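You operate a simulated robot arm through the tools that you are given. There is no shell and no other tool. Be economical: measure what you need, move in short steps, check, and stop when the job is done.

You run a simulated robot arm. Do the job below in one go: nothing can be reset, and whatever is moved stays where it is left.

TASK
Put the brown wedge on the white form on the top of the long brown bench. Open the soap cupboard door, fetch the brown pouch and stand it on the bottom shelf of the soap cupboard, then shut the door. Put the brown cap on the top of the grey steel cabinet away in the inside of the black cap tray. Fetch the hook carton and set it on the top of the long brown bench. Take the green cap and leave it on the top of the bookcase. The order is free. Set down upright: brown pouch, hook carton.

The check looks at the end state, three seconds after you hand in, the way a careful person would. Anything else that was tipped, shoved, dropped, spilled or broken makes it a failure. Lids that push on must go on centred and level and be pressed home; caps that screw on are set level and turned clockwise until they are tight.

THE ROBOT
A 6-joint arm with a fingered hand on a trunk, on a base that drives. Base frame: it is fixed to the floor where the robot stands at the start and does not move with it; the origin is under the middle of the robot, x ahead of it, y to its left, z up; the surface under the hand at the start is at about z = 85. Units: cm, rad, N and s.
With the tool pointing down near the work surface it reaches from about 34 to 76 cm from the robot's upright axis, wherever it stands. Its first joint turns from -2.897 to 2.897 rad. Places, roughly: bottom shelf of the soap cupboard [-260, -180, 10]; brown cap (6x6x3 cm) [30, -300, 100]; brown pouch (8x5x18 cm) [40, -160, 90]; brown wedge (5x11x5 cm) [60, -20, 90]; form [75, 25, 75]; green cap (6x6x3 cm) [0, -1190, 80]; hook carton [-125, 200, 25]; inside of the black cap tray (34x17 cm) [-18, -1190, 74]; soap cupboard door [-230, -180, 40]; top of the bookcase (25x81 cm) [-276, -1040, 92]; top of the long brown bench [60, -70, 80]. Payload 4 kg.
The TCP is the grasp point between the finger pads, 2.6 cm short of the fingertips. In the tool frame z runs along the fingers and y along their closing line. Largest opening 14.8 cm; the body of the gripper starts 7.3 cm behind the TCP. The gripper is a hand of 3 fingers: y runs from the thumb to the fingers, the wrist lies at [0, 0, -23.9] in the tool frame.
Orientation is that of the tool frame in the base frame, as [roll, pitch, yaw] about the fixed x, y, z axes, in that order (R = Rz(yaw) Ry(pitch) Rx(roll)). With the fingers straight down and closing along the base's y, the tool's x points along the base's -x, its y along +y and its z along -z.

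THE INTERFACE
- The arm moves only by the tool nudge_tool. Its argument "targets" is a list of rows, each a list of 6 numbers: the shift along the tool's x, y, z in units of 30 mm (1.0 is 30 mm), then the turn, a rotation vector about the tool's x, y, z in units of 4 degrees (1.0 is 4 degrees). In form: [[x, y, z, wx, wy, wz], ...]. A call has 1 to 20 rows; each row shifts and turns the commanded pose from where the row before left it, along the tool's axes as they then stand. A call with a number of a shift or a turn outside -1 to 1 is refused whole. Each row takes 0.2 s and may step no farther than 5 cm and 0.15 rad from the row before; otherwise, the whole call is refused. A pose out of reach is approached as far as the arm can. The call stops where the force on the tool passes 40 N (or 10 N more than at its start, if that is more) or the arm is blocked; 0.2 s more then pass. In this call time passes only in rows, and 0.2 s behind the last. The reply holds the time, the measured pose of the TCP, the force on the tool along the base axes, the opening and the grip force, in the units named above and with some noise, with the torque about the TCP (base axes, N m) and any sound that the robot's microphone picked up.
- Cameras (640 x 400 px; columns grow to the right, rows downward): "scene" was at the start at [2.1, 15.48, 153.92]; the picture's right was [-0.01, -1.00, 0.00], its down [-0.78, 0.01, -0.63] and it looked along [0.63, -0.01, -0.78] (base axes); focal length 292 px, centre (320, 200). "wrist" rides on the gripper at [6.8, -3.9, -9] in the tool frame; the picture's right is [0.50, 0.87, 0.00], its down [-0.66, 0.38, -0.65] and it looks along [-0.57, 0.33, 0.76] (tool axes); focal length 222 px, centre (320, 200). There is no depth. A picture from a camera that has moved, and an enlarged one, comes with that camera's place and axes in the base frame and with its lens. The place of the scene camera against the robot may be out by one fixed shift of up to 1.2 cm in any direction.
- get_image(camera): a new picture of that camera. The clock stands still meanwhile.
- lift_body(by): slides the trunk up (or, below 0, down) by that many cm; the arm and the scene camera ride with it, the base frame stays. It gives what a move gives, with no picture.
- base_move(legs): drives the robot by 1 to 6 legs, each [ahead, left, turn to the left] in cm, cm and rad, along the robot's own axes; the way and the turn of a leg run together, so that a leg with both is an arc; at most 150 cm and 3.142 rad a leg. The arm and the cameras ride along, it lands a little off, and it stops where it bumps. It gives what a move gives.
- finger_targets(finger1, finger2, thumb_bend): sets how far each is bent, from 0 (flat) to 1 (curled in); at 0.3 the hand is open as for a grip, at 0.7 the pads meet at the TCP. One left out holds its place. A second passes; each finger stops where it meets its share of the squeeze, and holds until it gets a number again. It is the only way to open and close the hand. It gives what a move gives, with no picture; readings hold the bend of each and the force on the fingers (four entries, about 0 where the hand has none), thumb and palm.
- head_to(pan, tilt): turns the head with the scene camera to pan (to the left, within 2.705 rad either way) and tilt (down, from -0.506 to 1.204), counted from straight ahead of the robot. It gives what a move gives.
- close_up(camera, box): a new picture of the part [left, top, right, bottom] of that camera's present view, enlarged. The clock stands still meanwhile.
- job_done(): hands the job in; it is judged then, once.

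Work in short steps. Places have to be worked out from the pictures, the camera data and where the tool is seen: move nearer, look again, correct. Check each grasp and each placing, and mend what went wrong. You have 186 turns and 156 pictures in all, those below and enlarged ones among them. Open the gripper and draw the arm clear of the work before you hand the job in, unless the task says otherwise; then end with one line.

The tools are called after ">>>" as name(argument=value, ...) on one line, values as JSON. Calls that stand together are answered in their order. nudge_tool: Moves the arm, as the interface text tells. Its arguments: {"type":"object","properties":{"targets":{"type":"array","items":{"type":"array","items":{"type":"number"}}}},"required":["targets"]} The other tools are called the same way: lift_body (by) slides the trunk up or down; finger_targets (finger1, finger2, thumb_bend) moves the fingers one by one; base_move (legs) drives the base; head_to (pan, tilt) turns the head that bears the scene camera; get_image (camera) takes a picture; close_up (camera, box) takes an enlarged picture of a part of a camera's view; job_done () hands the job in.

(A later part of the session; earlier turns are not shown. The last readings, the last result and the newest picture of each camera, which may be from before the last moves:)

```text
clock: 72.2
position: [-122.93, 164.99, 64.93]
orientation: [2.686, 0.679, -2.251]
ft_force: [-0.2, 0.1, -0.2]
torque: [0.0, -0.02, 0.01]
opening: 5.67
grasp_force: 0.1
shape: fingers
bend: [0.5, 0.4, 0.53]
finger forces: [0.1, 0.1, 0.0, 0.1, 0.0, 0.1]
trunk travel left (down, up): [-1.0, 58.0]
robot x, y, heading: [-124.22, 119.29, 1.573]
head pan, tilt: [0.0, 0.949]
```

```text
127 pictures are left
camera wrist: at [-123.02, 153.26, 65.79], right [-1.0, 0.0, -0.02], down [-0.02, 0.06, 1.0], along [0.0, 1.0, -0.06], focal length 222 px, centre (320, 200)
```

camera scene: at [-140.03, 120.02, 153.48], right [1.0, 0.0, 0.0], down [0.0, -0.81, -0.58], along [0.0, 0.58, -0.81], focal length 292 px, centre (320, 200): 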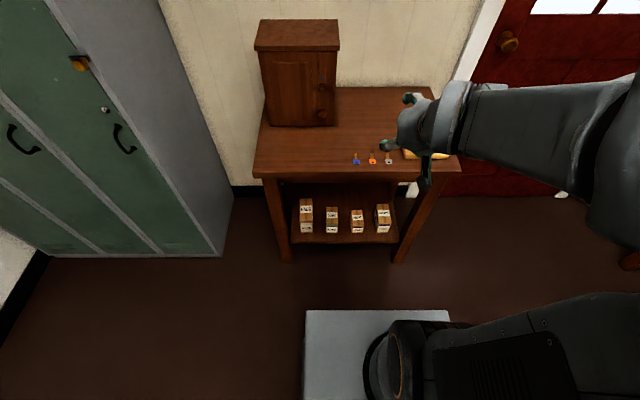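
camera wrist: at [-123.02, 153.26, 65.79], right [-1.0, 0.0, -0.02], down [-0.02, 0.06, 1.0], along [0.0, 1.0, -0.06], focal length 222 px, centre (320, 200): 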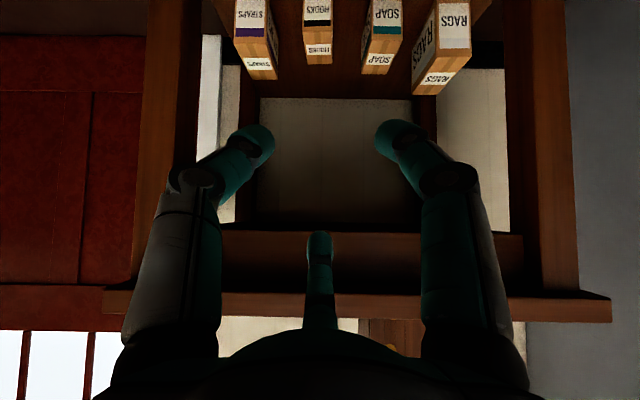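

A clear (upside-down) view of the row of cartons. I zoom in to measure the hooks carton.

>>> close_up(camera="wrist", box=[220, 0, 420, 125])

```text
3.20 times, centred on (320, 62) of wrist
camera zoom: at [-123.02, 153.26, 65.79], right [-1.0, 0.0, -0.02], down [-0.02, 0.06, 1.0], along [0.0, 1.0, -0.06], focal length 711 px, centre (320, 640)
```

zoom: 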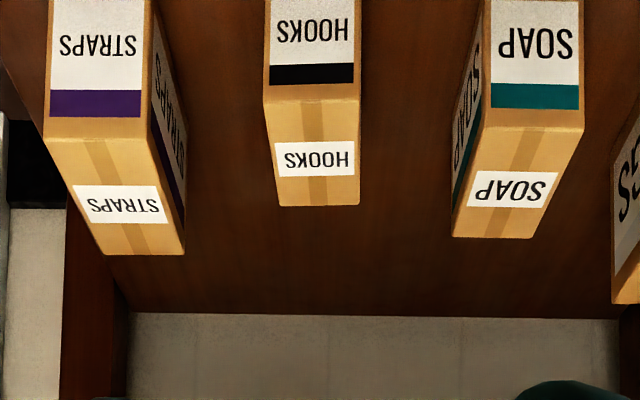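

I lower 20 cm and advance 8 cm for a second, triangulating view.

>>> nudge_tool(targets=[[0.367, -0.192, 0.938, 0, 0, 0], [0.367, -0.192, 0.938, 0, 0, 0], [0.367, -0.192, 0.938, 0, 0, 0], [0.367, -0.192, 0.938, 0, 0, 0], [0.367, -0.192, 0.938, 0, 0, 0], [0.367, -0.192, 0.938, 0, 0, 0], [0.367, -0.192, 0.938, 0, 0, 0]])

>>> get_image(camera="wrist")

```text
clock: 73.8
position: [-123.0, 172.22, 47.35]
orientation: [2.685, 0.679, -2.252]
ft_force: [-0.9, 1.7, 0.0]
torque: [0.03, -0.01, -0.03]
opening: 5.68
grasp_force: 0.0
shape: fingers
bend: [0.5, 0.4, 0.53]
finger forces: [0.0, 0.1, 0.0, 0.0, 0.1, 0.1]
out of reach, approached as far as the arm can: row 2, 3, 4
trunk travel left (down, up): [-1.0, 58.0]
robot x, y, heading: [-124.51, 119.88, 1.565]
head pan, tilt: [0.0, 0.949]
```

```text
125 pictures are left
camera wrist: at [-123.04, 160.43, 48.16], right [-1.0, 0.0, -0.02], down [-0.02, 0.06, 1.0], along [0.0, 1.0, -0.06], focal length 222 px, centre (320, 200)
```

wrist: 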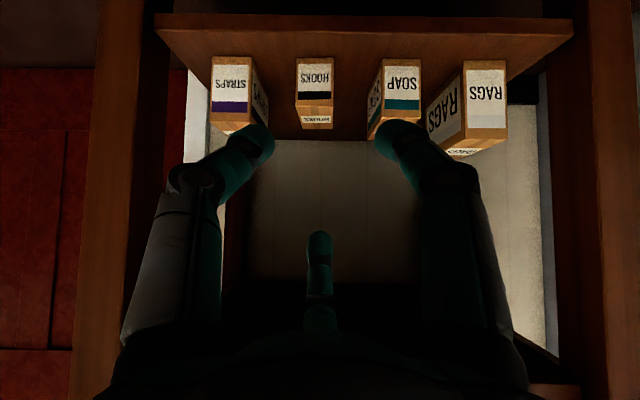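

Triangulated: hooks carton x≈-125.1..-119.6, y 192–201, z 25–32.5. I set the side fingers and move to a pre-grasp point up the slanted approach line.

>>> finger_targets(finger1=0.51, finger2=0.36, thumb_bend=0.51)

>>> nudge_tool(targets=[[-0.278, 0.136, 0.85, 0, 0, 0], [-0.278, 0.136, 0.85, 0, 0, 0], [-0.278, 0.136, 0.85, 0, 0, 0], [-0.278, 0.136, 0.85, 0, 0, 0], [-0.278, 0.136, 0.85, 0, 0, 0], [-0.278, 0.136, 0.85, 0, 0, 0]])

>>> get_image(camera="wrist")

```text
clock: 74.8
position: [-123.0, 172.29, 47.45]
orientation: [2.688, 0.679, -2.252]
ft_force: [-0.2, 0.4, 0.2]
torque: [-0.01, 0.02, 0.02]
opening: 5.89
grasp_force: 0.1
shape: fingers
bend: [0.51, 0.36, 0.51]
finger forces: [0.0, 0.1, 0.0, 0.0, 0.0, 0.1]
trunk travel left (down, up): [-1.0, 58.0]
robot x, y, heading: [-124.32, 119.13, 1.57]
head pan, tilt: [0.0, 0.949]
```

```text
clock: 76.2
position: [-122.43, 187.15, 40.69]
orientation: [2.685, 0.679, -2.253]
ft_force: [0.5, 0.2, 0.7]
torque: [-0.01, 0.0, -0.01]
opening: 5.91
grasp_force: 0.0
shape: fingers
bend: [0.51, 0.36, 0.51]
finger forces: [0.0, 0.1, 0.0, 0.0, 0.0, 0.0]
trunk travel left (down, up): [-1.0, 58.0]
robot x, y, heading: [-124.18, 119.43, 1.57]
head pan, tilt: [0.0, 0.949]
```

```text
124 pictures are left
camera wrist: at [-122.38, 175.34, 41.47], right [-1.0, 0.0, -0.02], down [-0.02, 0.06, 1.0], along [0.0, 1.0, -0.06], focal length 222 px, centre (320, 200)
```

wrist: 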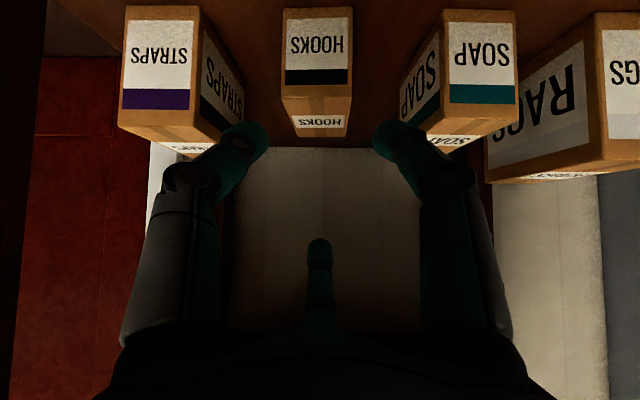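

Aligned and gaps are ample (≈6 cm each side). I slide down the approach line to the carton.

>>> nudge_tool(targets=[[0.02, -0.01, 0.9, 0, 0, 0], [0.02, -0.01, 0.9, 0, 0, 0], [0.02, -0.01, 0.9, 0, 0, 0], [0.02, -0.01, 0.9, 0, 0, 0], [0.02, -0.01, 0.9, 0, 0, 0], [0, -0.01, 0.4, 0, 0, 0]])

>>> get_image(camera="wrist")

```text
clock: 77.6
position: [-122.32, 197.31, 30.05]
orientation: [2.686, 0.679, -2.251]
ft_force: [0.0, -0.5, -0.4]
torque: [-0.01, 0.03, 0.02]
opening: 5.95
grasp_force: 0.3
shape: fingers
bend: [0.51, 0.36, 0.51]
finger forces: [0.0, 0.0, 0.0, 0.1, 1.1, 0.1]
trunk travel left (down, up): [-1.0, 58.0]
robot x, y, heading: [-124.18, 119.23, 1.567]
head pan, tilt: [0.0, 0.949]
```

```text
123 pictures are left
camera wrist: at [-122.37, 185.63, 30.84], right [-1.0, 0.0, -0.02], down [-0.02, 0.06, 1.0], along [0.0, 1.0, -0.06], focal length 222 px, centre (320, 200)
```

wrist: 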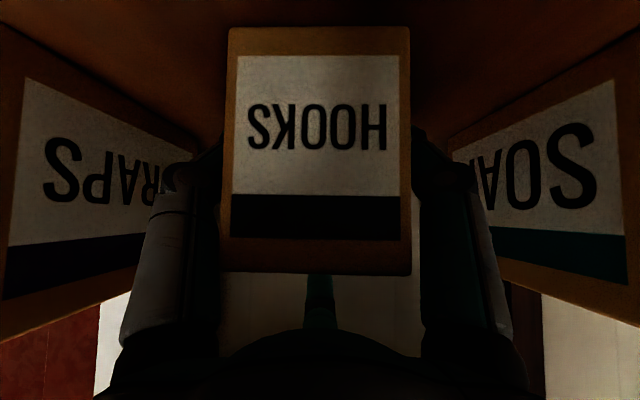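

Carton is between the fingers. I close.

>>> finger_targets(finger1=0.66, finger2=0.66, thumb_bend=0.66)

>>> nudge_tool(targets=[[-0.1, 0.06, -0.12, 0, 0, 0], [-0.2, 0.11, -0.23, 0, 0, 0], [-0.2, 0.11, -0.23, 0, 0, 0]])

>>> get_image(camera="wrist")

```text
clock: 78.6
position: [-122.41, 197.45, 30.16]
orientation: [2.686, 0.679, -2.251]
ft_force: [-1.7, 1.0, 1.7]
torque: [-0.12, -0.04, -0.08]
opening: 5.16
grasp_force: 20.4
shape: fingers
bend: [0.52, 0.52, 0.58]
finger forces: [14.0, 13.9, 0.1, 0.0, 13.2, 0.1]
trunk travel left (down, up): [-1.0, 58.0]
robot x, y, heading: [-124.68, 119.45, 1.566]
head pan, tilt: [0.0, 0.949]
```

```text
clock: 79.4
position: [-122.31, 197.39, 32.41]
orientation: [2.686, 0.679, -2.251]
ft_force: [-0.1, -0.7, -2.8]
torque: [0.02, -0.01, -0.01]
opening: 5.14
grasp_force: 17.0
shape: fingers
bend: [0.52, 0.54, 0.57]
finger forces: [11.2, 10.4, 0.0, 0.0, 12.4, 0.1]
trunk travel left (down, up): [-1.0, 58.0]
robot x, y, heading: [-124.5, 119.16, 1.57]
head pan, tilt: [0.0, 0.949]
```

```text
122 pictures are left
camera wrist: at [-122.34, 185.64, 33.27], right [-1.0, 0.0, -0.02], down [-0.02, 0.06, 1.0], along [0.0, 1.0, -0.06], focal length 222 px, centre (320, 200)
```

wrist: 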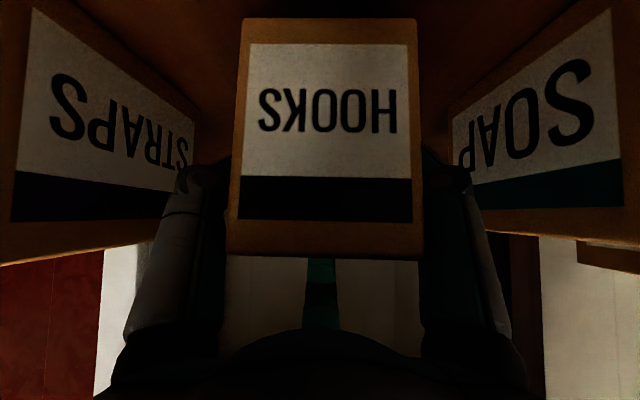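

It is held and lifted. I raise a bit more and withdraw straight out of the table.

>>> nudge_tool(targets=[[-0.3, 0.17, -0.35, 0, 0, 0], [-0.3, 0.17, -0.35, 0, 0, 0], [0.6, -0.35, -0.71, 0, 0, 0], [0.6, -0.35, -0.71, 0, 0, 0], [0.6, -0.35, -0.71, 0, 0, 0], [0.6, -0.35, -0.71, 0, 0, 0], [0.6, -0.35, -0.71, 0, 0, 0], [0.6, -0.35, -0.71, 0, 0, 0]])

>>> get_image(camera="wrist")

>>> get_image(camera="scene")

```text
clock: 81.2
position: [-122.24, 179.57, 35.36]
orientation: [2.687, 0.679, -2.25]
ft_force: [-0.3, -0.2, -3.5]
torque: [0.0, -0.01, 0.04]
opening: 5.12
grasp_force: 16.5
shape: fingers
bend: [0.52, 0.54, 0.57]
finger forces: [11.3, 10.2, 0.1, 0.0, 12.4, 0.1]
trunk travel left (down, up): [-1.0, 58.0]
robot x, y, heading: [-124.22, 119.19, 1.57]
head pan, tilt: [0.0, 0.949]
```

```text
121 pictures are left
camera wrist: at [-122.29, 167.72, 36.16], right [-1.0, 0.0, -0.02], down [-0.02, 0.06, 1.0], along [0.0, 1.0, -0.06], focal length 222 px, centre (320, 200)
```

wrist: 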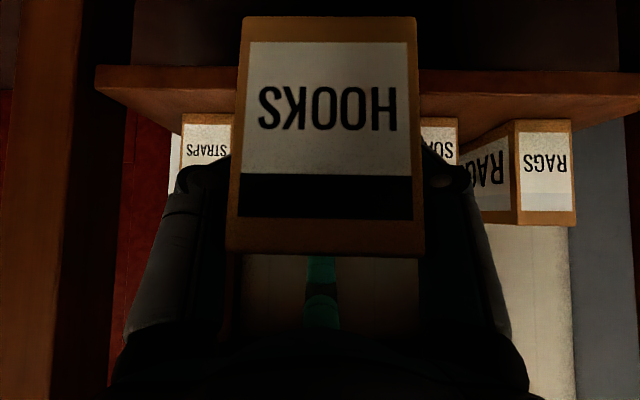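

```text
120 pictures are left
camera scene: at [-140.02, 120.05, 104.48], right [1.0, 0.0, 0.0], down [0.0, -0.81, -0.58], along [0.0, 0.58, -0.81], focal length 292 px, centre (320, 200)
```

scene: 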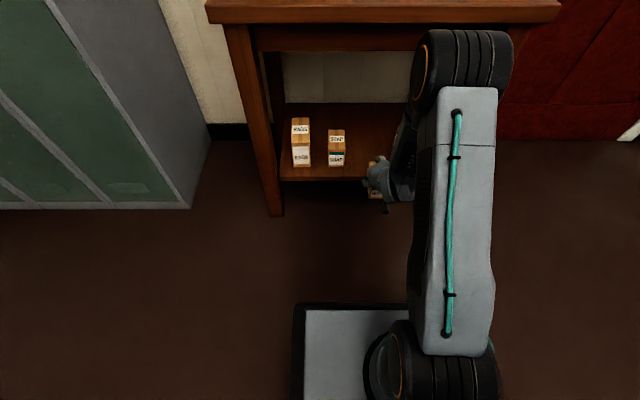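

Carton out cleanly. I raise the trunk and arm, back off, turn right and drive toward the bench's free front area near (41, -9).

>>> lift_body(by=40)

>>> base_move(legs=[[-30, 0, 0], [0, 0, -1.57], [90, -100, 0]])

>>> lift_body(by=18)

>>> nudge_tool(targets=[[-0.62, 0.34, -0.7, 0, 0, 0], [-0.62, 0.34, -0.7, 0, 0, 0], [-0.62, 0.34, -0.7, 0, 0, 0]])

>>> get_image(camera="scene")

>>> get_image(camera="wrist")

```text
clock: 85.0
position: [-122.2, 179.51, 75.29]
orientation: [2.684, 0.678, -2.251]
ft_force: [-0.5, -2.2, -2.3]
torque: [0.08, -0.02, 0.0]
opening: 5.13
grasp_force: 18.2
shape: fingers
bend: [0.52, 0.55, 0.57]
finger forces: [11.3, 12.3, 0.0, 0.1, 12.4, 0.0]
trunk travel left (down, up): [-41.0, 18.0]
robot x, y, heading: [-124.42, 119.28, 1.567]
head pan, tilt: [0.0, 0.949]
```

```text
clock: 97.3
position: [24.95, -15.23, 75.37]
orientation: [2.685, 0.679, 2.442]
ft_force: [-0.2, 0.2, -2.6]
torque: [-0.02, -0.04, -0.02]
opening: 5.15
grasp_force: 15.9
shape: fingers
bend: [0.52, 0.55, 0.57]
finger forces: [11.2, 8.8, 0.1, 0.1, 12.0, 0.0]
trunk travel left (down, up): [-41.0, 18.0]
robot x, y, heading: [-35.27, -11.9, -0.014]
head pan, tilt: [0.0, 0.949]
```

```text
clock: 99.3
position: [25.05, -15.3, 93.23]
orientation: [2.687, 0.679, 2.443]
ft_force: [1.2, -0.3, -4.2]
torque: [-0.02, -0.07, -0.03]
opening: 5.14
grasp_force: 12.4
shape: fingers
bend: [0.52, 0.63, 0.59]
finger forces: [11.9, 1.6, 0.1, 0.1, 12.0, 0.0]
trunk travel left (down, up): [-59.0, 0.0]
robot x, y, heading: [-35.38, -12.24, -0.013]
head pan, tilt: [0.0, 0.949]
```

```text
clock: 100.1
position: [24.96, -15.33, 102.47]
orientation: [2.686, 0.679, 2.443]
ft_force: [-0.5, 0.1, -3.0]
torque: [0.01, -0.04, -0.01]
opening: 5.15
grasp_force: 12.5
shape: fingers
bend: [0.52, 0.63, 0.59]
finger forces: [11.9, 1.5, 0.0, 0.0, 12.0, 0.0]
trunk travel left (down, up): [-59.0, 0.0]
robot x, y, heading: [-35.19, -11.81, -0.016]
head pan, tilt: [0.0, 0.949]
```

```text
119 pictures are left
camera scene: at [-33.11, 3.52, 162.47], right [-0.02, -1.0, 0.0], down [-0.81, 0.02, -0.58], along [0.58, -0.01, -0.81], focal length 292 px, centre (320, 200)
```

scene: 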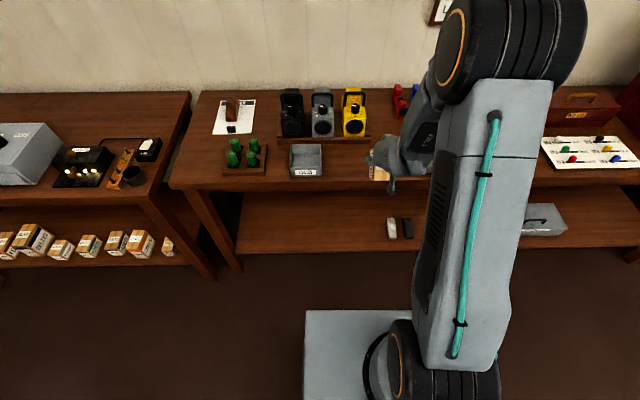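

```text
118 pictures are left
camera wrist: at [13.02, -14.96, 103.12], right [0.02, 1.0, -0.02], down [0.06, 0.02, 1.0], along [1.0, -0.02, -0.06], focal length 222 px, centre (320, 200)
```

wrist: 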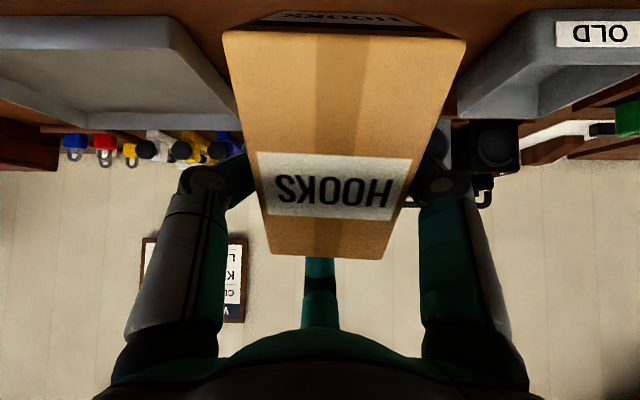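

The carton has pivoted ~54° in the pinch (top toward the robot). Turning the hand back to vertical undoes about 45° of that, so I do so and look.

>>> nudge_tool(targets=[[0, 0, 0, 0.5, 0.89, -0.01], [0, 0, 0, 0.5, 0.89, -0.01], [0, 0, 0, 0.5, 0.89, -0.01], [0, 0, 0, 0.5, 0.89, -0.01], [0, 0, 0, 0.5, 0.89, -0.01], [0, 0, 0, 0.5, 0.89, -0.01], [0, 0, 0, 0.5, 0.89, -0.01], [0, 0, 0, 0.5, 0.89, -0.01], [0, 0, 0, 0.5, 0.89, -0.01], [0, 0, 0, 0.5, 0.89, -0.01], [0, 0, 0, 0.5, 0.89, -0.01]])

>>> get_image(camera="wrist")

>>> get_image(camera="scene")

```text
clock: 102.5
position: [24.93, -15.23, 102.27]
orientation: [-3.136, 0.017, 2.609]
ft_force: [-0.5, 0.0, -3.4]
torque: [-0.02, -0.09, -0.01]
opening: 5.15
grasp_force: 12.6
shape: fingers
bend: [0.53, 0.62, 0.59]
finger forces: [11.8, 1.9, 0.0, 0.1, 11.7, 0.1]
trunk travel left (down, up): [-59.0, 0.0]
robot x, y, heading: [-35.22, -12.3, -0.015]
head pan, tilt: [0.0, 0.949]
```

```text
117 pictures are left
camera wrist: at [17.07, -14.96, 111.29], right [0.01, 1.0, -0.01], down [0.75, 0.0, 0.66], along [0.66, -0.02, -0.75], focal length 222 px, centre (320, 200)
```

wrist: 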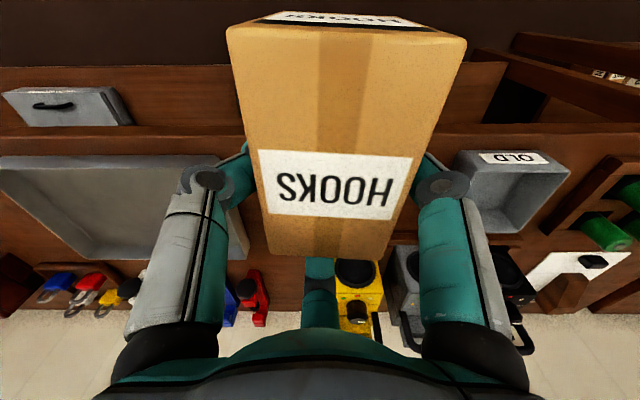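

```text
116 pictures are left
camera scene: at [-33.06, 3.52, 162.48], right [-0.02, -1.0, 0.0], down [-0.81, 0.02, -0.58], along [0.58, -0.01, -0.81], focal length 292 px, centre (320, 200)
```

scene: 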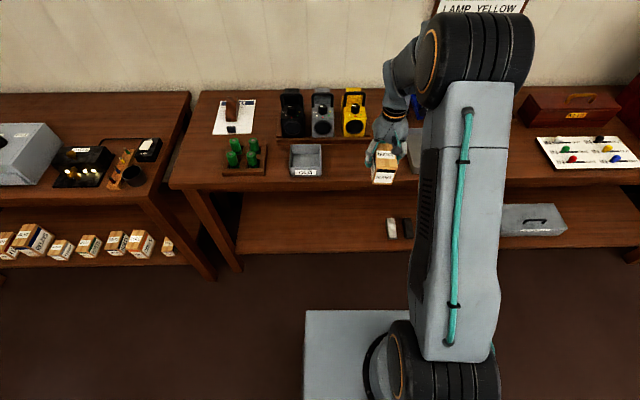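

Now the carton hangs nearly upright (≈5°), its bottom 4.6 cm below the TCP. I move it over the free spot, carton centre ≈ (37.5, -9.3).

>>> nudge_tool(targets=[[-0.697, 0.867, 0, 0, 0, 0], [-0.697, 0.867, 0, 0, 0, 0], [-0.697, 0.867, 0, 0, 0, 0], [-0.697, 0.867, 0, 0, 0, 0], [-0.697, 0.867, 0, 0, 0, 0]])

>>> get_image(camera="wrist")

>>> close_up(camera="scene", box=[230, 90, 430, 215])

```text
clock: 103.7
position: [40.54, -9.51, 102.27]
orientation: [-3.137, 0.014, 2.608]
ft_force: [0.5, -1.0, -2.2]
torque: [-0.05, -0.09, 0.0]
opening: 5.13
grasp_force: 13.0
shape: fingers
bend: [0.53, 0.62, 0.59]
finger forces: [11.8, 1.9, 0.0, 0.1, 11.7, 0.1]
trunk travel left (down, up): [-59.0, 0.0]
robot x, y, heading: [-35.28, -12.05, -0.019]
head pan, tilt: [0.0, 0.949]
```

```text
115 pictures are left
camera wrist: at [32.69, -9.24, 111.27], right [0.01, 1.0, -0.01], down [0.75, 0.0, 0.66], along [0.66, -0.02, -0.75], focal length 222 px, centre (320, 200)
```

wrist: 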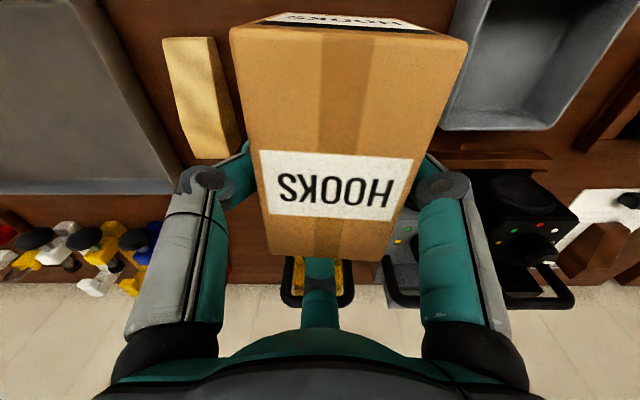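

```text
3.20 times, centred on (330, 152) of scene
camera zoom: at [-32.98, 3.54, 162.48], right [-0.02, -1.0, 0.0], down [-0.81, 0.02, -0.58], along [0.58, -0.01, -0.81], focal length 933 px, centre (288, 352)
```

zoom: 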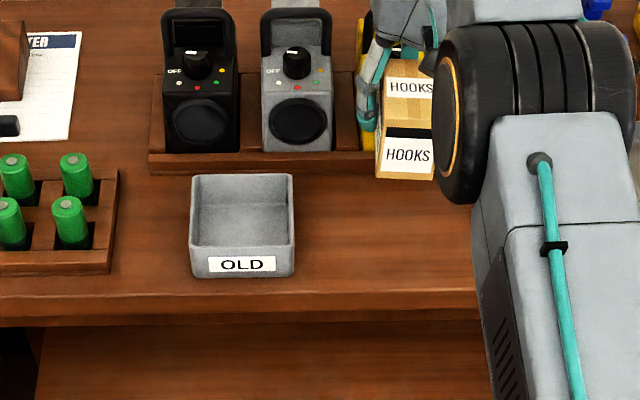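

Clear on all sides. I lower to about 2 cm above the bench.

>>> nudge_tool(targets=[[0, 0, 0.9, 0, 0, 0], [0, 0, 0.9, 0, 0, 0], [0, 0, 0.9, 0, 0, 0], [0, 0, 0.75, 0, 0, 0]])

>>> nudge_tool(targets=[[0, 0, 0.15, 0, 0, 0], [0, 0, 0.15, 0, 0, 0], [0, 0, 0.15, 0, 0, 0]])

>>> get_image(camera="wrist")

```text
clock: 104.7
position: [40.67, -9.66, 91.9]
orientation: [-3.137, 0.017, 2.607]
ft_force: [-0.2, 0.0, -3.8]
torque: [-0.02, -0.04, 0.0]
opening: 5.16
grasp_force: 12.3
shape: fingers
bend: [0.53, 0.62, 0.59]
finger forces: [11.8, 1.8, 0.0, 0.0, 11.8, 0.0]
trunk travel left (down, up): [-59.0, 0.0]
robot x, y, heading: [-35.1, -12.17, -0.016]
head pan, tilt: [0.0, 0.949]
```

```text
clock: 105.5
position: [40.64, -9.56, 90.76]
orientation: [-3.138, 0.018, 2.61]
ft_force: [-0.1, 0.1, -2.5]
torque: [-0.01, -0.07, 0.01]
opening: 5.12
grasp_force: 12.2
shape: fingers
bend: [0.53, 0.62, 0.59]
finger forces: [11.7, 1.8, 0.0, 0.0, 11.7, 0.0]
trunk travel left (down, up): [-59.0, 0.0]
robot x, y, heading: [-35.29, -12.0, -0.024]
head pan, tilt: [0.0, 0.949]
```

```text
113 pictures are left
camera wrist: at [32.77, -9.24, 99.75], right [0.01, 1.0, -0.01], down [0.75, 0.0, 0.66], along [0.66, -0.02, -0.75], focal length 222 px, centre (320, 200)
```

wrist: 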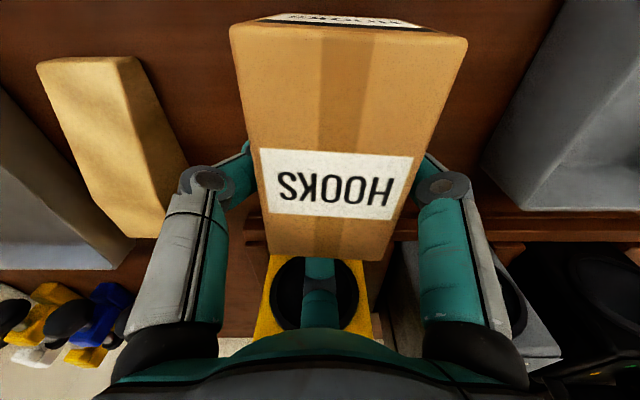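

Still free of contact. I ease down further until the carton touches.

>>> nudge_tool(targets=[[0, 0, 0.15, 0, 0, 0], [0, 0, 0.15, 0, 0, 0]])

>>> nudge_tool(targets=[[0, 0, 0.12, 0, 0, 0], [0, 0, 0.1, 0, 0, 0]])

```text
clock: 106.1
position: [40.69, -9.46, 89.85]
orientation: [-3.137, 0.016, 2.609]
ft_force: [-0.8, 1.0, -0.5]
torque: [-0.08, -0.02, 0.01]
opening: 5.12
grasp_force: 12.8
shape: fingers
bend: [0.53, 0.62, 0.59]
finger forces: [12.2, 2.0, 0.0, 0.0, 11.9, 0.1]
trunk travel left (down, up): [-59.0, 0.0]
robot x, y, heading: [-35.13, -12.09, -0.021]
head pan, tilt: [0.0, 0.949]
```

```text
clock: 106.7
position: [40.67, -9.43, 89.59]
orientation: [-3.141, 0.023, 2.61]
ft_force: [0.6, -1.8, 22.0]
torque: [0.05, 0.27, 0.09]
opening: 5.11
grasp_force: 16.3
shape: fingers
bend: [0.52, 0.62, 0.6]
finger forces: [14.4, 2.5, 0.0, 0.0, 15.2, 0.0]
trunk travel left (down, up): [-59.0, 0.0]
robot x, y, heading: [-35.41, -11.82, -0.018]
head pan, tilt: [0.0, 0.949]
```

Contact made. I release (all fingers opening modestly), rise and check.

>>> finger_targets(finger1=0.47, finger2=0.5, thumb_bend=0.48)

>>> get_image(camera="wrist")

```text
clock: 107.7
position: [40.62, -9.57, 89.19]
orientation: [-3.139, 0.017, 2.609]
ft_force: [-0.2, -0.5, -0.5]
torque: [0.01, 0.0, 0.03]
opening: 7.01
grasp_force: 0.0
shape: fingers
bend: [0.47, 0.5, 0.48]
finger forces: [0.1, 0.0, 0.1, 0.0, 0.0, 0.0]
trunk travel left (down, up): [-59.0, 0.0]
robot x, y, heading: [-35.28, -11.86, -0.023]
head pan, tilt: [0.0, 0.949]
```

```text
112 pictures are left
camera wrist: at [32.77, -9.18, 98.15], right [0.01, 1.0, -0.01], down [0.75, 0.0, 0.66], along [0.66, -0.02, -0.75], focal length 222 px, centre (320, 200)
```

wrist: 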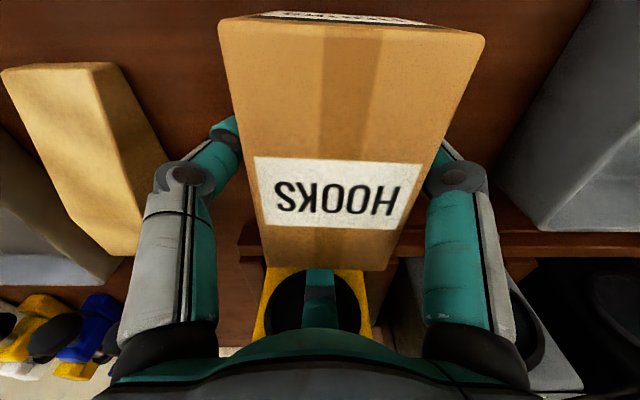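

Released and standing. I rise straight up and confirm.

>>> nudge_tool(targets=[[0, 0, -0.5, 0, 0, 0], [0, 0, -1, 0, 0, 0], [0, 0, -1, 0, 0, 0], [0, 0, -1, 0, 0, 0], [0, 0, -1, 0, 0, 0], [0, 0, -1, 0, 0, 0], [0, 0, -1, 0, 0, 0], [0, 0, -1, 0, 0, 0]])

>>> get_image(camera="wrist")

>>> head_to(pan=-0.6, tilt=0.6)

>>> get_image(camera="scene")

```text
clock: 109.5
position: [39.19, -8.66, 111.37]
orientation: [-3.138, 0.018, 2.61]
ft_force: [0.0, -0.2, 0.0]
torque: [-0.01, 0.0, 0.02]
opening: 7.03
grasp_force: 0.0
shape: fingers
bend: [0.47, 0.5, 0.48]
finger forces: [0.0, 0.0, 0.0, 0.1, 0.0, 0.0]
out of reach, approached as far as the arm can: row 7, 8
trunk travel left (down, up): [-59.0, 0.0]
robot x, y, heading: [-34.96, -11.87, -0.016]
head pan, tilt: [0.0, 0.949]
```

```text
111 pictures are left
camera wrist: at [31.23, -8.39, 120.39], right [0.01, 1.0, -0.01], down [0.75, 0.0, 0.66], along [0.66, -0.02, -0.75], focal length 222 px, centre (320, 200)
```

wrist: 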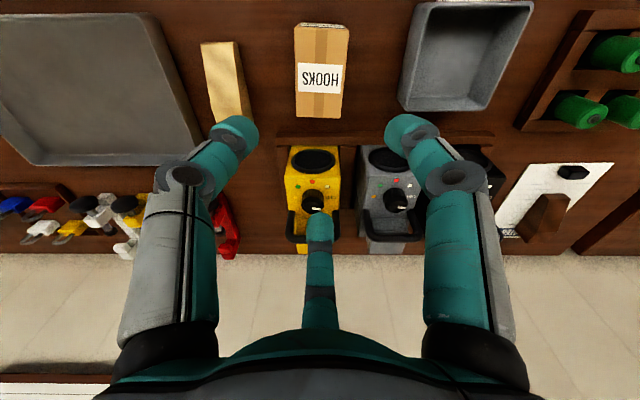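

```text
clock: 110.5
position: [39.07, -8.64, 111.24]
orientation: [-3.138, 0.016, 2.61]
ft_force: [-0.1, -0.4, 0.8]
torque: [0.01, 0.02, -0.01]
opening: 7.01
grasp_force: 0.1
shape: fingers
bend: [0.47, 0.5, 0.48]
finger forces: [0.0, 0.0, 0.0, 0.0, 0.0, 0.0]
trunk travel left (down, up): [-59.0, 0.0]
robot x, y, heading: [-35.11, -12.2, -0.019]
head pan, tilt: [-0.6, 0.6]
```

```text
110 pictures are left
camera scene: at [-33.18, -1.47, 165.32], right [-0.58, -0.81, 0.0], down [-0.46, 0.33, -0.82], along [0.67, -0.48, -0.57], focal length 292 px, centre (320, 200)
```

scene: 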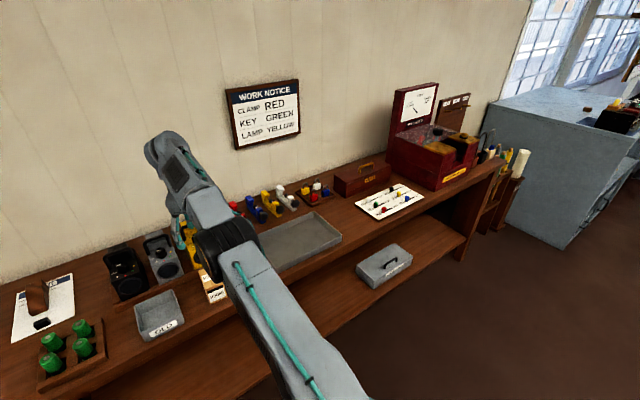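

Carton stands upright. Next the pouch and cap: I zoom toward the right end of the bench.

>>> close_up(camera="scene", box=[330, 70, 640, 264])

```text
2.06 times, centred on (485, 167) of scene
camera zoom: at [-33.18, -1.47, 165.32], right [-0.58, -0.81, 0.0], down [-0.46, 0.33, -0.82], along [0.67, -0.48, -0.57], focal length 601 px, centre (-20, 268)
```

zoom: 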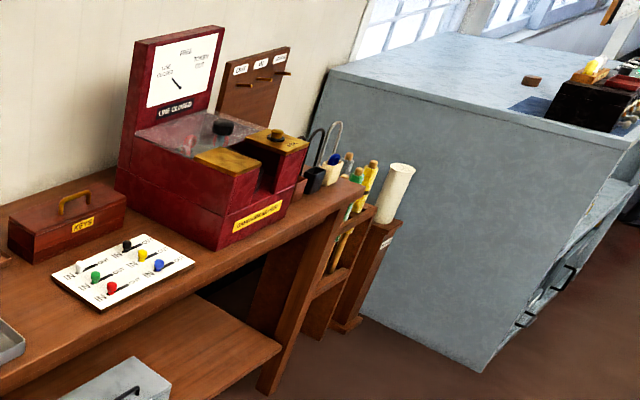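

The cap lies on the grey cabinet. I back off and drive right to look at the bench's right end for the pouch.

>>> base_move(legs=[[-30, 0, 0.019], [0, -130, 0]])

>>> head_to(pan=-0.1, tilt=0.6)

>>> get_image(camera="scene")

```text
clock: 118.7
position: [9.75, -136.7, 111.28]
orientation: [-3.138, 0.017, 2.634]
ft_force: [-0.2, 0.8, 0.2]
torque: [0.0, 0.02, 0.01]
opening: 6.99
grasp_force: 0.0
shape: fingers
bend: [0.47, 0.5, 0.48]
finger forces: [0.0, 0.0, 0.1, 0.1, 0.0, 0.0]
trunk travel left (down, up): [-59.0, 0.0]
robot x, y, heading: [-64.3, -141.7, 0.005]
head pan, tilt: [-0.6, 0.6]
```

```text
clock: 119.6
position: [9.62, -136.76, 111.35]
orientation: [-3.14, 0.017, 2.633]
ft_force: [0.2, 0.0, -0.8]
torque: [0.05, 0.01, 0.02]
opening: 7.01
grasp_force: 0.1
shape: fingers
bend: [0.47, 0.5, 0.48]
finger forces: [0.0, 0.1, 0.0, 0.1, 0.0, 0.0]
trunk travel left (down, up): [-59.0, 0.0]
robot x, y, heading: [-64.5, -141.55, 0.006]
head pan, tilt: [-0.099, 0.6]
```

```text
108 pictures are left
camera scene: at [-61.27, -127.17, 165.32], right [-0.1, -1.0, 0.0], down [-0.56, 0.05, -0.83], along [0.82, -0.08, -0.56], focal length 292 px, centre (320, 200)
```

scene: 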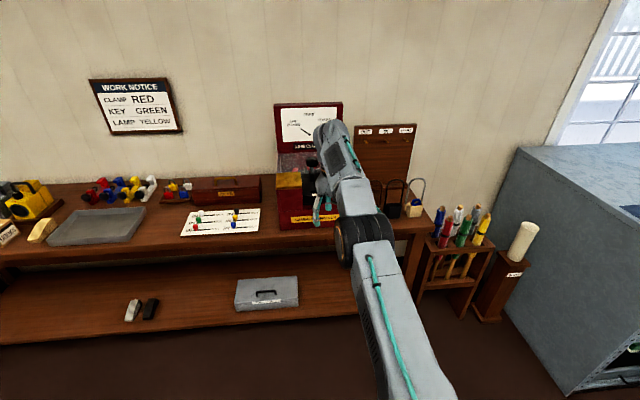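

I zoom in on the looped things right of the maroon box.

>>> close_up(camera="scene", box=[260, 90, 450, 245])

```text
2.58 times, centred on (355, 168) of scene
camera zoom: at [-61.27, -127.17, 165.32], right [-0.1, -1.0, 0.0], down [-0.56, 0.05, -0.83], along [0.82, -0.08, -0.56], focal length 753 px, centre (230, 284)
```

zoom: 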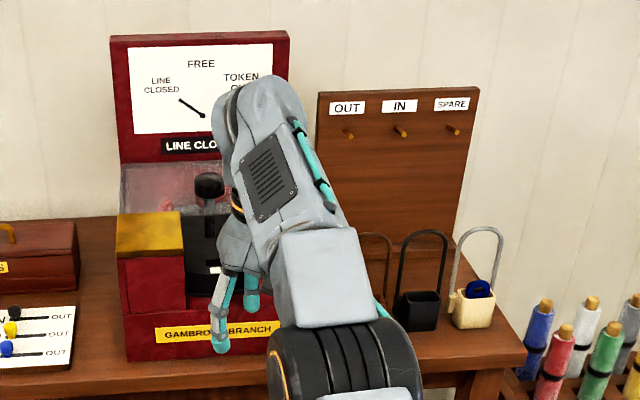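

The brown pouch is behind the arm, about (41,-163). Before fetching it I look at the soap cupboard behind me.

>>> head_to(pan=-2.7, tilt=0.6)

>>> get_image(camera="scene")

```text
clock: 121.9
position: [9.94, -136.81, 111.4]
orientation: [-3.137, 0.019, 2.633]
ft_force: [-0.2, -0.5, 0.4]
torque: [0.0, 0.01, 0.02]
opening: 7.0
grasp_force: 0.1
shape: fingers
bend: [0.47, 0.5, 0.48]
finger forces: [0.1, 0.0, 0.0, 0.1, 0.1, 0.1]
trunk travel left (down, up): [-59.0, 0.0]
robot x, y, heading: [-64.4, -141.71, 0.002]
head pan, tilt: [-2.7, 0.6]
```

```text
106 pictures are left
camera scene: at [-78.04, -130.14, 165.32], right [-0.43, 0.9, 0.0], down [0.51, 0.24, -0.83], along [-0.74, -0.36, -0.56], focal length 292 px, centre (320, 200)
```

scene: 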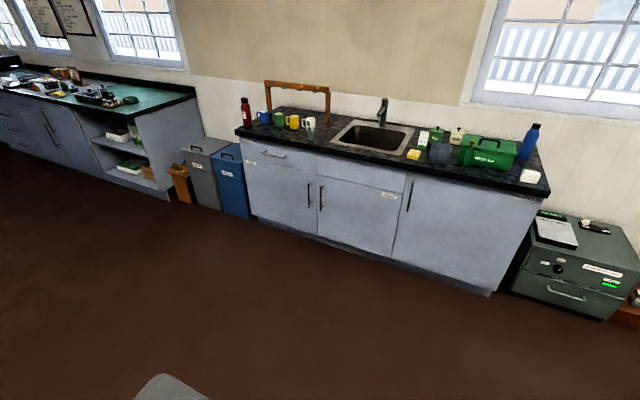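

A sink unit with three doors; I zoom to read labels and see handles.

>>> close_up(camera="scene", box=[230, 130, 560, 310])

```text
1.94 times, centred on (395, 220) of scene
camera zoom: at [-78.04, -130.14, 165.32], right [-0.43, 0.9, 0.0], down [0.51, 0.24, -0.83], along [-0.74, -0.36, -0.56], focal length 566 px, centre (174, 161)
```

zoom: 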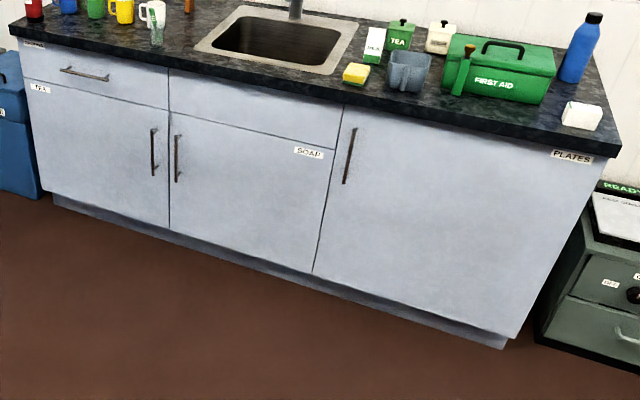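

Soap is the middle door: hinge at y≈-151, handle near y≈-201, z≈41–61. I turn round, drive in front of the handle, and lower the trunk.

>>> base_move(legs=[[0, 0, 3.14], [75, 62, 0]])

>>> lift_body(by=-40)

>>> head_to(pan=0.0, tilt=0.6)

>>> get_image(camera="scene")

```text
clock: 134.2
position: [-217.82, -198.54, 111.43]
orientation: [-3.139, 0.018, -0.576]
ft_force: [-0.3, 0.2, -0.3]
torque: [0.0, 0.02, 0.0]
opening: 6.98
grasp_force: 0.1
shape: fingers
bend: [0.47, 0.5, 0.48]
finger forces: [0.1, 0.0, 0.1, 0.1, 0.0, 0.0]
trunk travel left (down, up): [-59.0, 0.0]
robot x, y, heading: [-143.43, -197.93, 3.079]
head pan, tilt: [-2.7, 0.6]
```

```text
clock: 138.0
position: [-217.79, -198.66, 71.45]
orientation: [-3.137, 0.017, -0.574]
ft_force: [-0.2, -1.1, -0.4]
torque: [0.01, 0.02, -0.01]
opening: 7.01
grasp_force: 0.1
shape: fingers
bend: [0.47, 0.5, 0.48]
finger forces: [0.0, 0.0, 0.0, 0.0, 0.0, 0.0]
trunk travel left (down, up): [-19.0, 40.0]
robot x, y, heading: [-143.48, -198.43, 3.083]
head pan, tilt: [-2.7, 0.6]
```

```text
clock: 140.4
position: [-217.83, -198.62, 71.38]
orientation: [-3.137, 0.018, -0.574]
ft_force: [-0.4, 0.1, 0.1]
torque: [-0.01, 0.02, -0.02]
opening: 7.02
grasp_force: 0.1
shape: fingers
bend: [0.47, 0.5, 0.48]
finger forces: [0.1, 0.0, 0.1, 0.1, 0.0, 0.0]
trunk travel left (down, up): [-19.0, 40.0]
robot x, y, heading: [-143.68, -198.64, 3.083]
head pan, tilt: [0.0, 0.6]
```

```text
104 pictures are left
camera scene: at [-146.71, -214.91, 125.32], right [0.06, 1.0, 0.0], down [0.56, -0.03, -0.83], along [-0.82, 0.05, -0.56], focal length 292 px, centre (320, 200)
```

scene: 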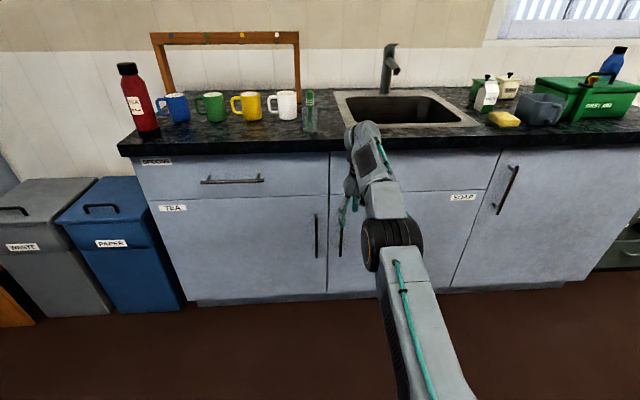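

Handle confirmed near y≈-201, door plane x≈-230. I square the base up, back 10 cm, and turn the hand to point forward (fingers horizontal, thumb right).

>>> base_move(legs=[[-10, 0, 0.058]])

>>> nudge_tool(targets=[[0, 0, 0, 0, 0, -1], [0, 0, 0, 0, 0, -1], [0, 0, 0, 0, 0, -1], [0, 0, 0, 0, 0, -1], [0, 0, 0, 0, 0, -1], [0, 0, 0, 0, 0, -1], [0, 0, 0, 0, 0, -1], [0, 0, 0, 0, 0, -0.4], [0, 0, 0, 0, -1, 0], [0, 0, 0, 0, -1, 0], [0, 0, 0, 0, -1, 0], [0, 0, 0, 0, -1, 0], [0, 0, 0, 0, -1, 0], [0, 0, 0, 0, -1, 0], [0, 0, 0, 0, -1, 0], [0, 0, 0, 0, -1, 0], [0, 0, 0, 0, -1, 0], [0, 0, 0, 0, -1, 0]])

>>> nudge_tool(targets=[[0, 0, 0, 0, -1, 0], [0, 0, 0, 0, -1, 0], [0, 0, 0, 0, -1, 0], [0, 0, 0, 0, -1, 0], [0, 0, 0, 0, -1, 0], [0, 0, 0, 0, -1, 0], [0, 0, 0, 0, -1, 0], [0, 0, 0, 0, -1, 0], [0, 0, 0, 0, -1, 0], [0, 0, 0, 0, -1, 0], [0, 0, 0, 0, -1, 0]])

>>> get_image(camera="wrist")

>>> get_image(camera="scene")

```text
clock: 141.6
position: [-207.59, -203.26, 71.35]
orientation: [-3.138, 0.017, -0.514]
ft_force: [0.4, 0.6, 0.3]
torque: [-0.02, -0.04, 0.0]
opening: 6.98
grasp_force: 0.1
shape: fingers
bend: [0.47, 0.5, 0.48]
finger forces: [0.1, 0.1, 0.0, 0.1, 0.0, 0.1]
trunk travel left (down, up): [-19.0, 40.0]
robot x, y, heading: [-133.36, -198.59, 3.14]
head pan, tilt: [0.0, 0.6]
```

```text
clock: 145.3
position: [-207.66, -203.4, 71.29]
orientation: [-3.128, 0.713, 0.008]
ft_force: [0.2, 0.1, 1.3]
torque: [-0.02, -0.01, 0.0]
opening: 6.98
grasp_force: 0.1
shape: fingers
bend: [0.47, 0.5, 0.48]
finger forces: [0.1, 0.0, 0.1, 0.0, 0.0, 0.1]
trunk travel left (down, up): [-19.0, 40.0]
robot x, y, heading: [-133.61, -198.98, 3.139]
head pan, tilt: [0.0, 0.6]
```

```text
clock: 147.8
position: [-208.09, -201.79, 71.76]
orientation: [-2.943, 1.119, 0.097]
ft_force: [-0.5, 0.0, 0.5]
torque: [0.0, -0.06, 0.0]
opening: 7.0
grasp_force: 0.1
shape: fingers
bend: [0.47, 0.5, 0.48]
finger forces: [0.0, 0.0, 0.1, 0.0, 0.1, 0.1]
out of reach, approached as far as the arm can: row 2, 3, 4, 5, 6, 7, 8, 11
trunk travel left (down, up): [-19.0, 40.0]
robot x, y, heading: [-133.54, -199.14, 3.135]
head pan, tilt: [0.0, 0.6]
```

```text
103 pictures are left
camera wrist: at [-196.7, -198.5, 69.97], right [0.15, -0.84, -0.52], down [0.27, -0.48, 0.84], along [-0.95, -0.26, 0.16], focal length 222 px, centre (320, 200)
```

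wrist: 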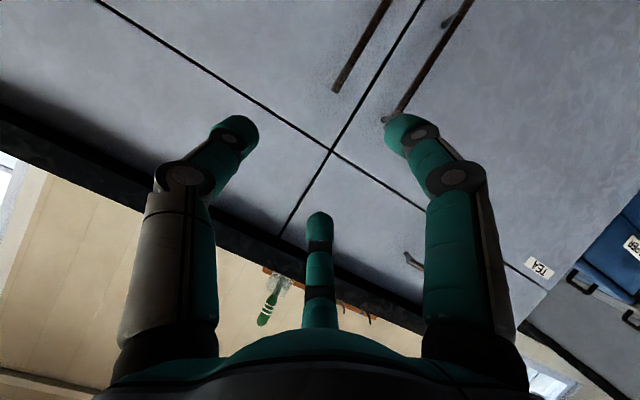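

```text
102 pictures are left
camera scene: at [-135.79, -215.41, 125.32], right [0.0, 1.0, 0.0], down [0.56, 0.0, -0.83], along [-0.83, 0.0, -0.56], focal length 292 px, centre (320, 200)
```

scene: 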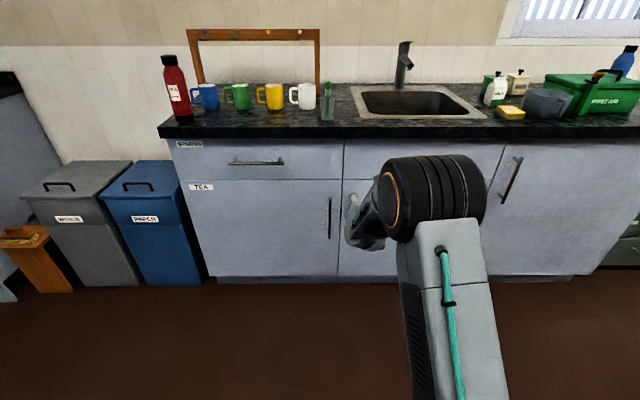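

Full horizontal isn't reachable here, but ~52° tilt is enough. I correct the orientation to that, move near the handle, and half-close the fingers.

>>> nudge_tool(targets=[[0, 0, 0, -0.41, 0.8, 0.11], [0, 0, 0, -0.41, 0.8, 0.11], [0, 0, 0, -0.41, 0.8, 0.11], [0, 0, 0, -0.41, 0.8, 0.11], [0.47, -0.03, 0.88, 0, 0, 0], [0.47, -0.03, 0.88, 0, 0, 0], [0.47, -0.03, 0.88, 0, 0, 0], [0.47, -0.03, 0.88, 0, 0, 0], [0.47, -0.03, 0.88, 0, 0, 0]])

>>> finger_targets(finger1=0.55, finger2=0.55, thumb_bend=0.55)

>>> get_image(camera="wrist")

```text
clock: 149.8
position: [-215.31, -203.38, 59.2]
orientation: [-3.137, 0.9, 0.001]
ft_force: [-0.6, 0.1, -0.3]
torque: [0.02, -0.01, 0.01]
opening: 6.99
grasp_force: 0.0
shape: fingers
bend: [0.47, 0.5, 0.48]
finger forces: [0.0, 0.0, 0.1, 0.1, 0.1, 0.0]
out of reach, approached as far as the arm can: row 6, 7, 8, 9
trunk travel left (down, up): [-19.0, 40.0]
robot x, y, heading: [-133.2, -198.62, 3.137]
head pan, tilt: [0.0, 0.6]
```

```text
clock: 150.8
position: [-215.21, -203.32, 59.28]
orientation: [-3.139, 0.899, 0.002]
ft_force: [0.2, -0.5, -0.4]
torque: [0.02, 0.01, 0.03]
opening: 4.64
grasp_force: 0.1
shape: fingers
bend: [0.55, 0.55, 0.55]
finger forces: [0.1, 0.0, 0.0, 0.0, 0.0, 0.0]
trunk travel left (down, up): [-19.0, 40.0]
robot x, y, heading: [-133.42, -198.51, 3.143]
head pan, tilt: [0.0, 0.6]
```

```text
101 pictures are left
camera wrist: at [-204.02, -199.33, 59.65], right [0.31, -0.87, -0.39], down [0.1, -0.38, 0.92], along [-0.95, -0.33, -0.03], focal length 222 px, centre (320, 200)
```

wrist: 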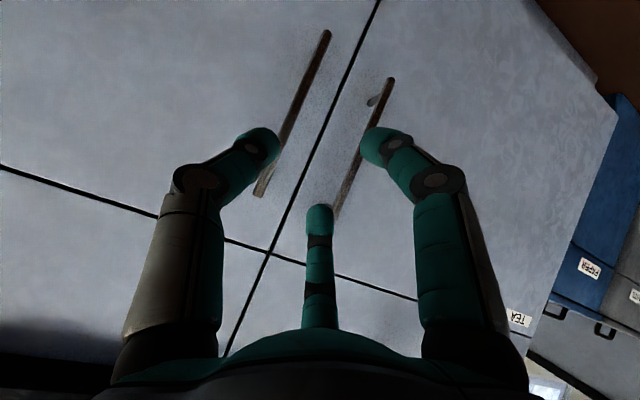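

Triangulated handle bar: x≈-230, y≈-201.1, z 41–61. I centre on it in y, lower to z≈54, and drive forward 9 cm for a look.

>>> nudge_tool(targets=[[0.65, -0.37, 0.52, 0, 0, 0], [0.65, -0.37, 0.52, 0, 0, 0]])

>>> base_move(legs=[[9, 0, 0]])

>>> get_image(camera="wrist")

```text
clock: 151.3
position: [-217.07, -203.15, 54.98]
orientation: [-3.131, 0.897, 0.003]
ft_force: [0.3, -0.3, 0.4]
torque: [0.01, 0.01, 0.04]
opening: 4.59
grasp_force: 0.1
shape: fingers
bend: [0.55, 0.55, 0.55]
finger forces: [0.0, 0.1, 0.1, 0.1, 0.0, 0.0]
out of reach, approached as far as the arm can: row 1, 2
trunk travel left (down, up): [-19.0, 40.0]
robot x, y, heading: [-133.31, -198.64, 3.143]
head pan, tilt: [0.0, 0.6]
```

```text
clock: 152.4
position: [-226.1, -203.31, 54.92]
orientation: [-3.129, 0.897, 0.003]
ft_force: [0.4, -0.6, 0.8]
torque: [-0.02, 0.01, -0.03]
opening: 4.62
grasp_force: 0.0
shape: fingers
bend: [0.55, 0.55, 0.55]
finger forces: [0.0, 0.0, 0.0, 0.0, 0.1, 0.0]
trunk travel left (down, up): [-19.0, 40.0]
robot x, y, heading: [-142.43, -197.96, 3.136]
head pan, tilt: [0.0, 0.6]
```

```text
100 pictures are left
camera wrist: at [-214.75, -199.27, 55.39], right [0.31, -0.86, -0.4], down [0.1, -0.38, 0.92], along [-0.95, -0.32, -0.03], focal length 222 px, centre (320, 200)
```

wrist: 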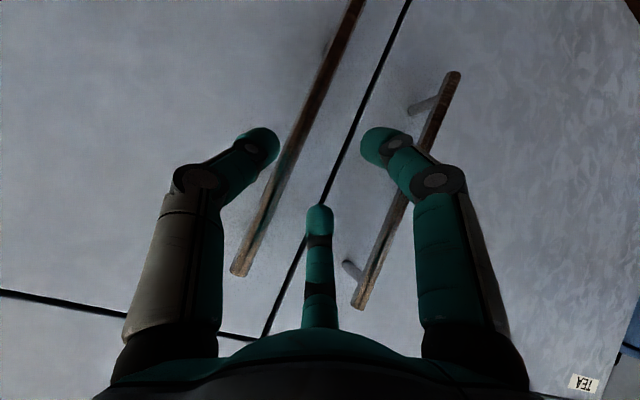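

The arm is at a limit sideways, so I shift the base right 2 cm, then check alignment.

>>> base_move(legs=[[0, -2.1, 0]])

>>> nudge_tool(targets=[[-0.31, 0, 0.39, 0, 0, 0]])

>>> get_image(camera="wrist")

```text
clock: 153.2
position: [-226.05, -201.07, 54.92]
orientation: [-3.132, 0.897, 0.003]
ft_force: [-0.1, 0.4, -0.3]
torque: [-0.03, 0.0, 0.0]
opening: 4.62
grasp_force: 0.0
shape: fingers
bend: [0.55, 0.55, 0.55]
finger forces: [0.0, 0.0, 0.1, 0.0, 0.0, 0.0]
trunk travel left (down, up): [-19.0, 40.0]
robot x, y, heading: [-142.39, -196.69, 3.137]
head pan, tilt: [0.0, 0.6]
```

```text
clock: 153.7
position: [-227.55, -201.08, 54.89]
orientation: [-3.132, 0.897, 0.004]
ft_force: [0.3, -0.8, 0.0]
torque: [-0.02, 0.02, -0.02]
opening: 4.64
grasp_force: 0.2
shape: fingers
bend: [0.55, 0.55, 0.55]
finger forces: [0.0, 0.0, 0.0, 0.0, 0.1, 0.0]
trunk travel left (down, up): [-19.0, 40.0]
robot x, y, heading: [-142.64, -196.48, 3.146]
head pan, tilt: [0.0, 0.6]
```

```text
99 pictures are left
camera wrist: at [-216.24, -197.07, 55.39], right [0.31, -0.86, -0.4], down [0.1, -0.38, 0.92], along [-0.95, -0.32, -0.03], focal length 222 px, centre (320, 200)
```

wrist: 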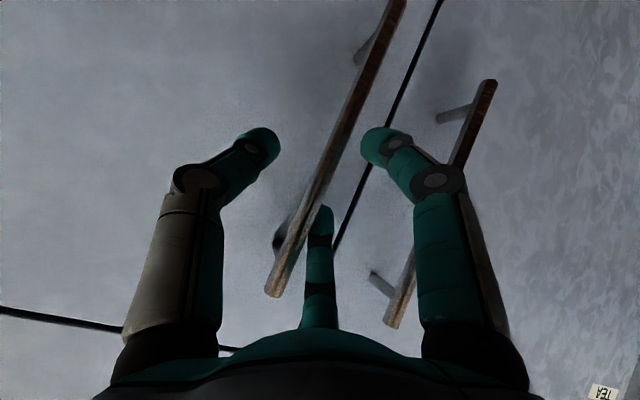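

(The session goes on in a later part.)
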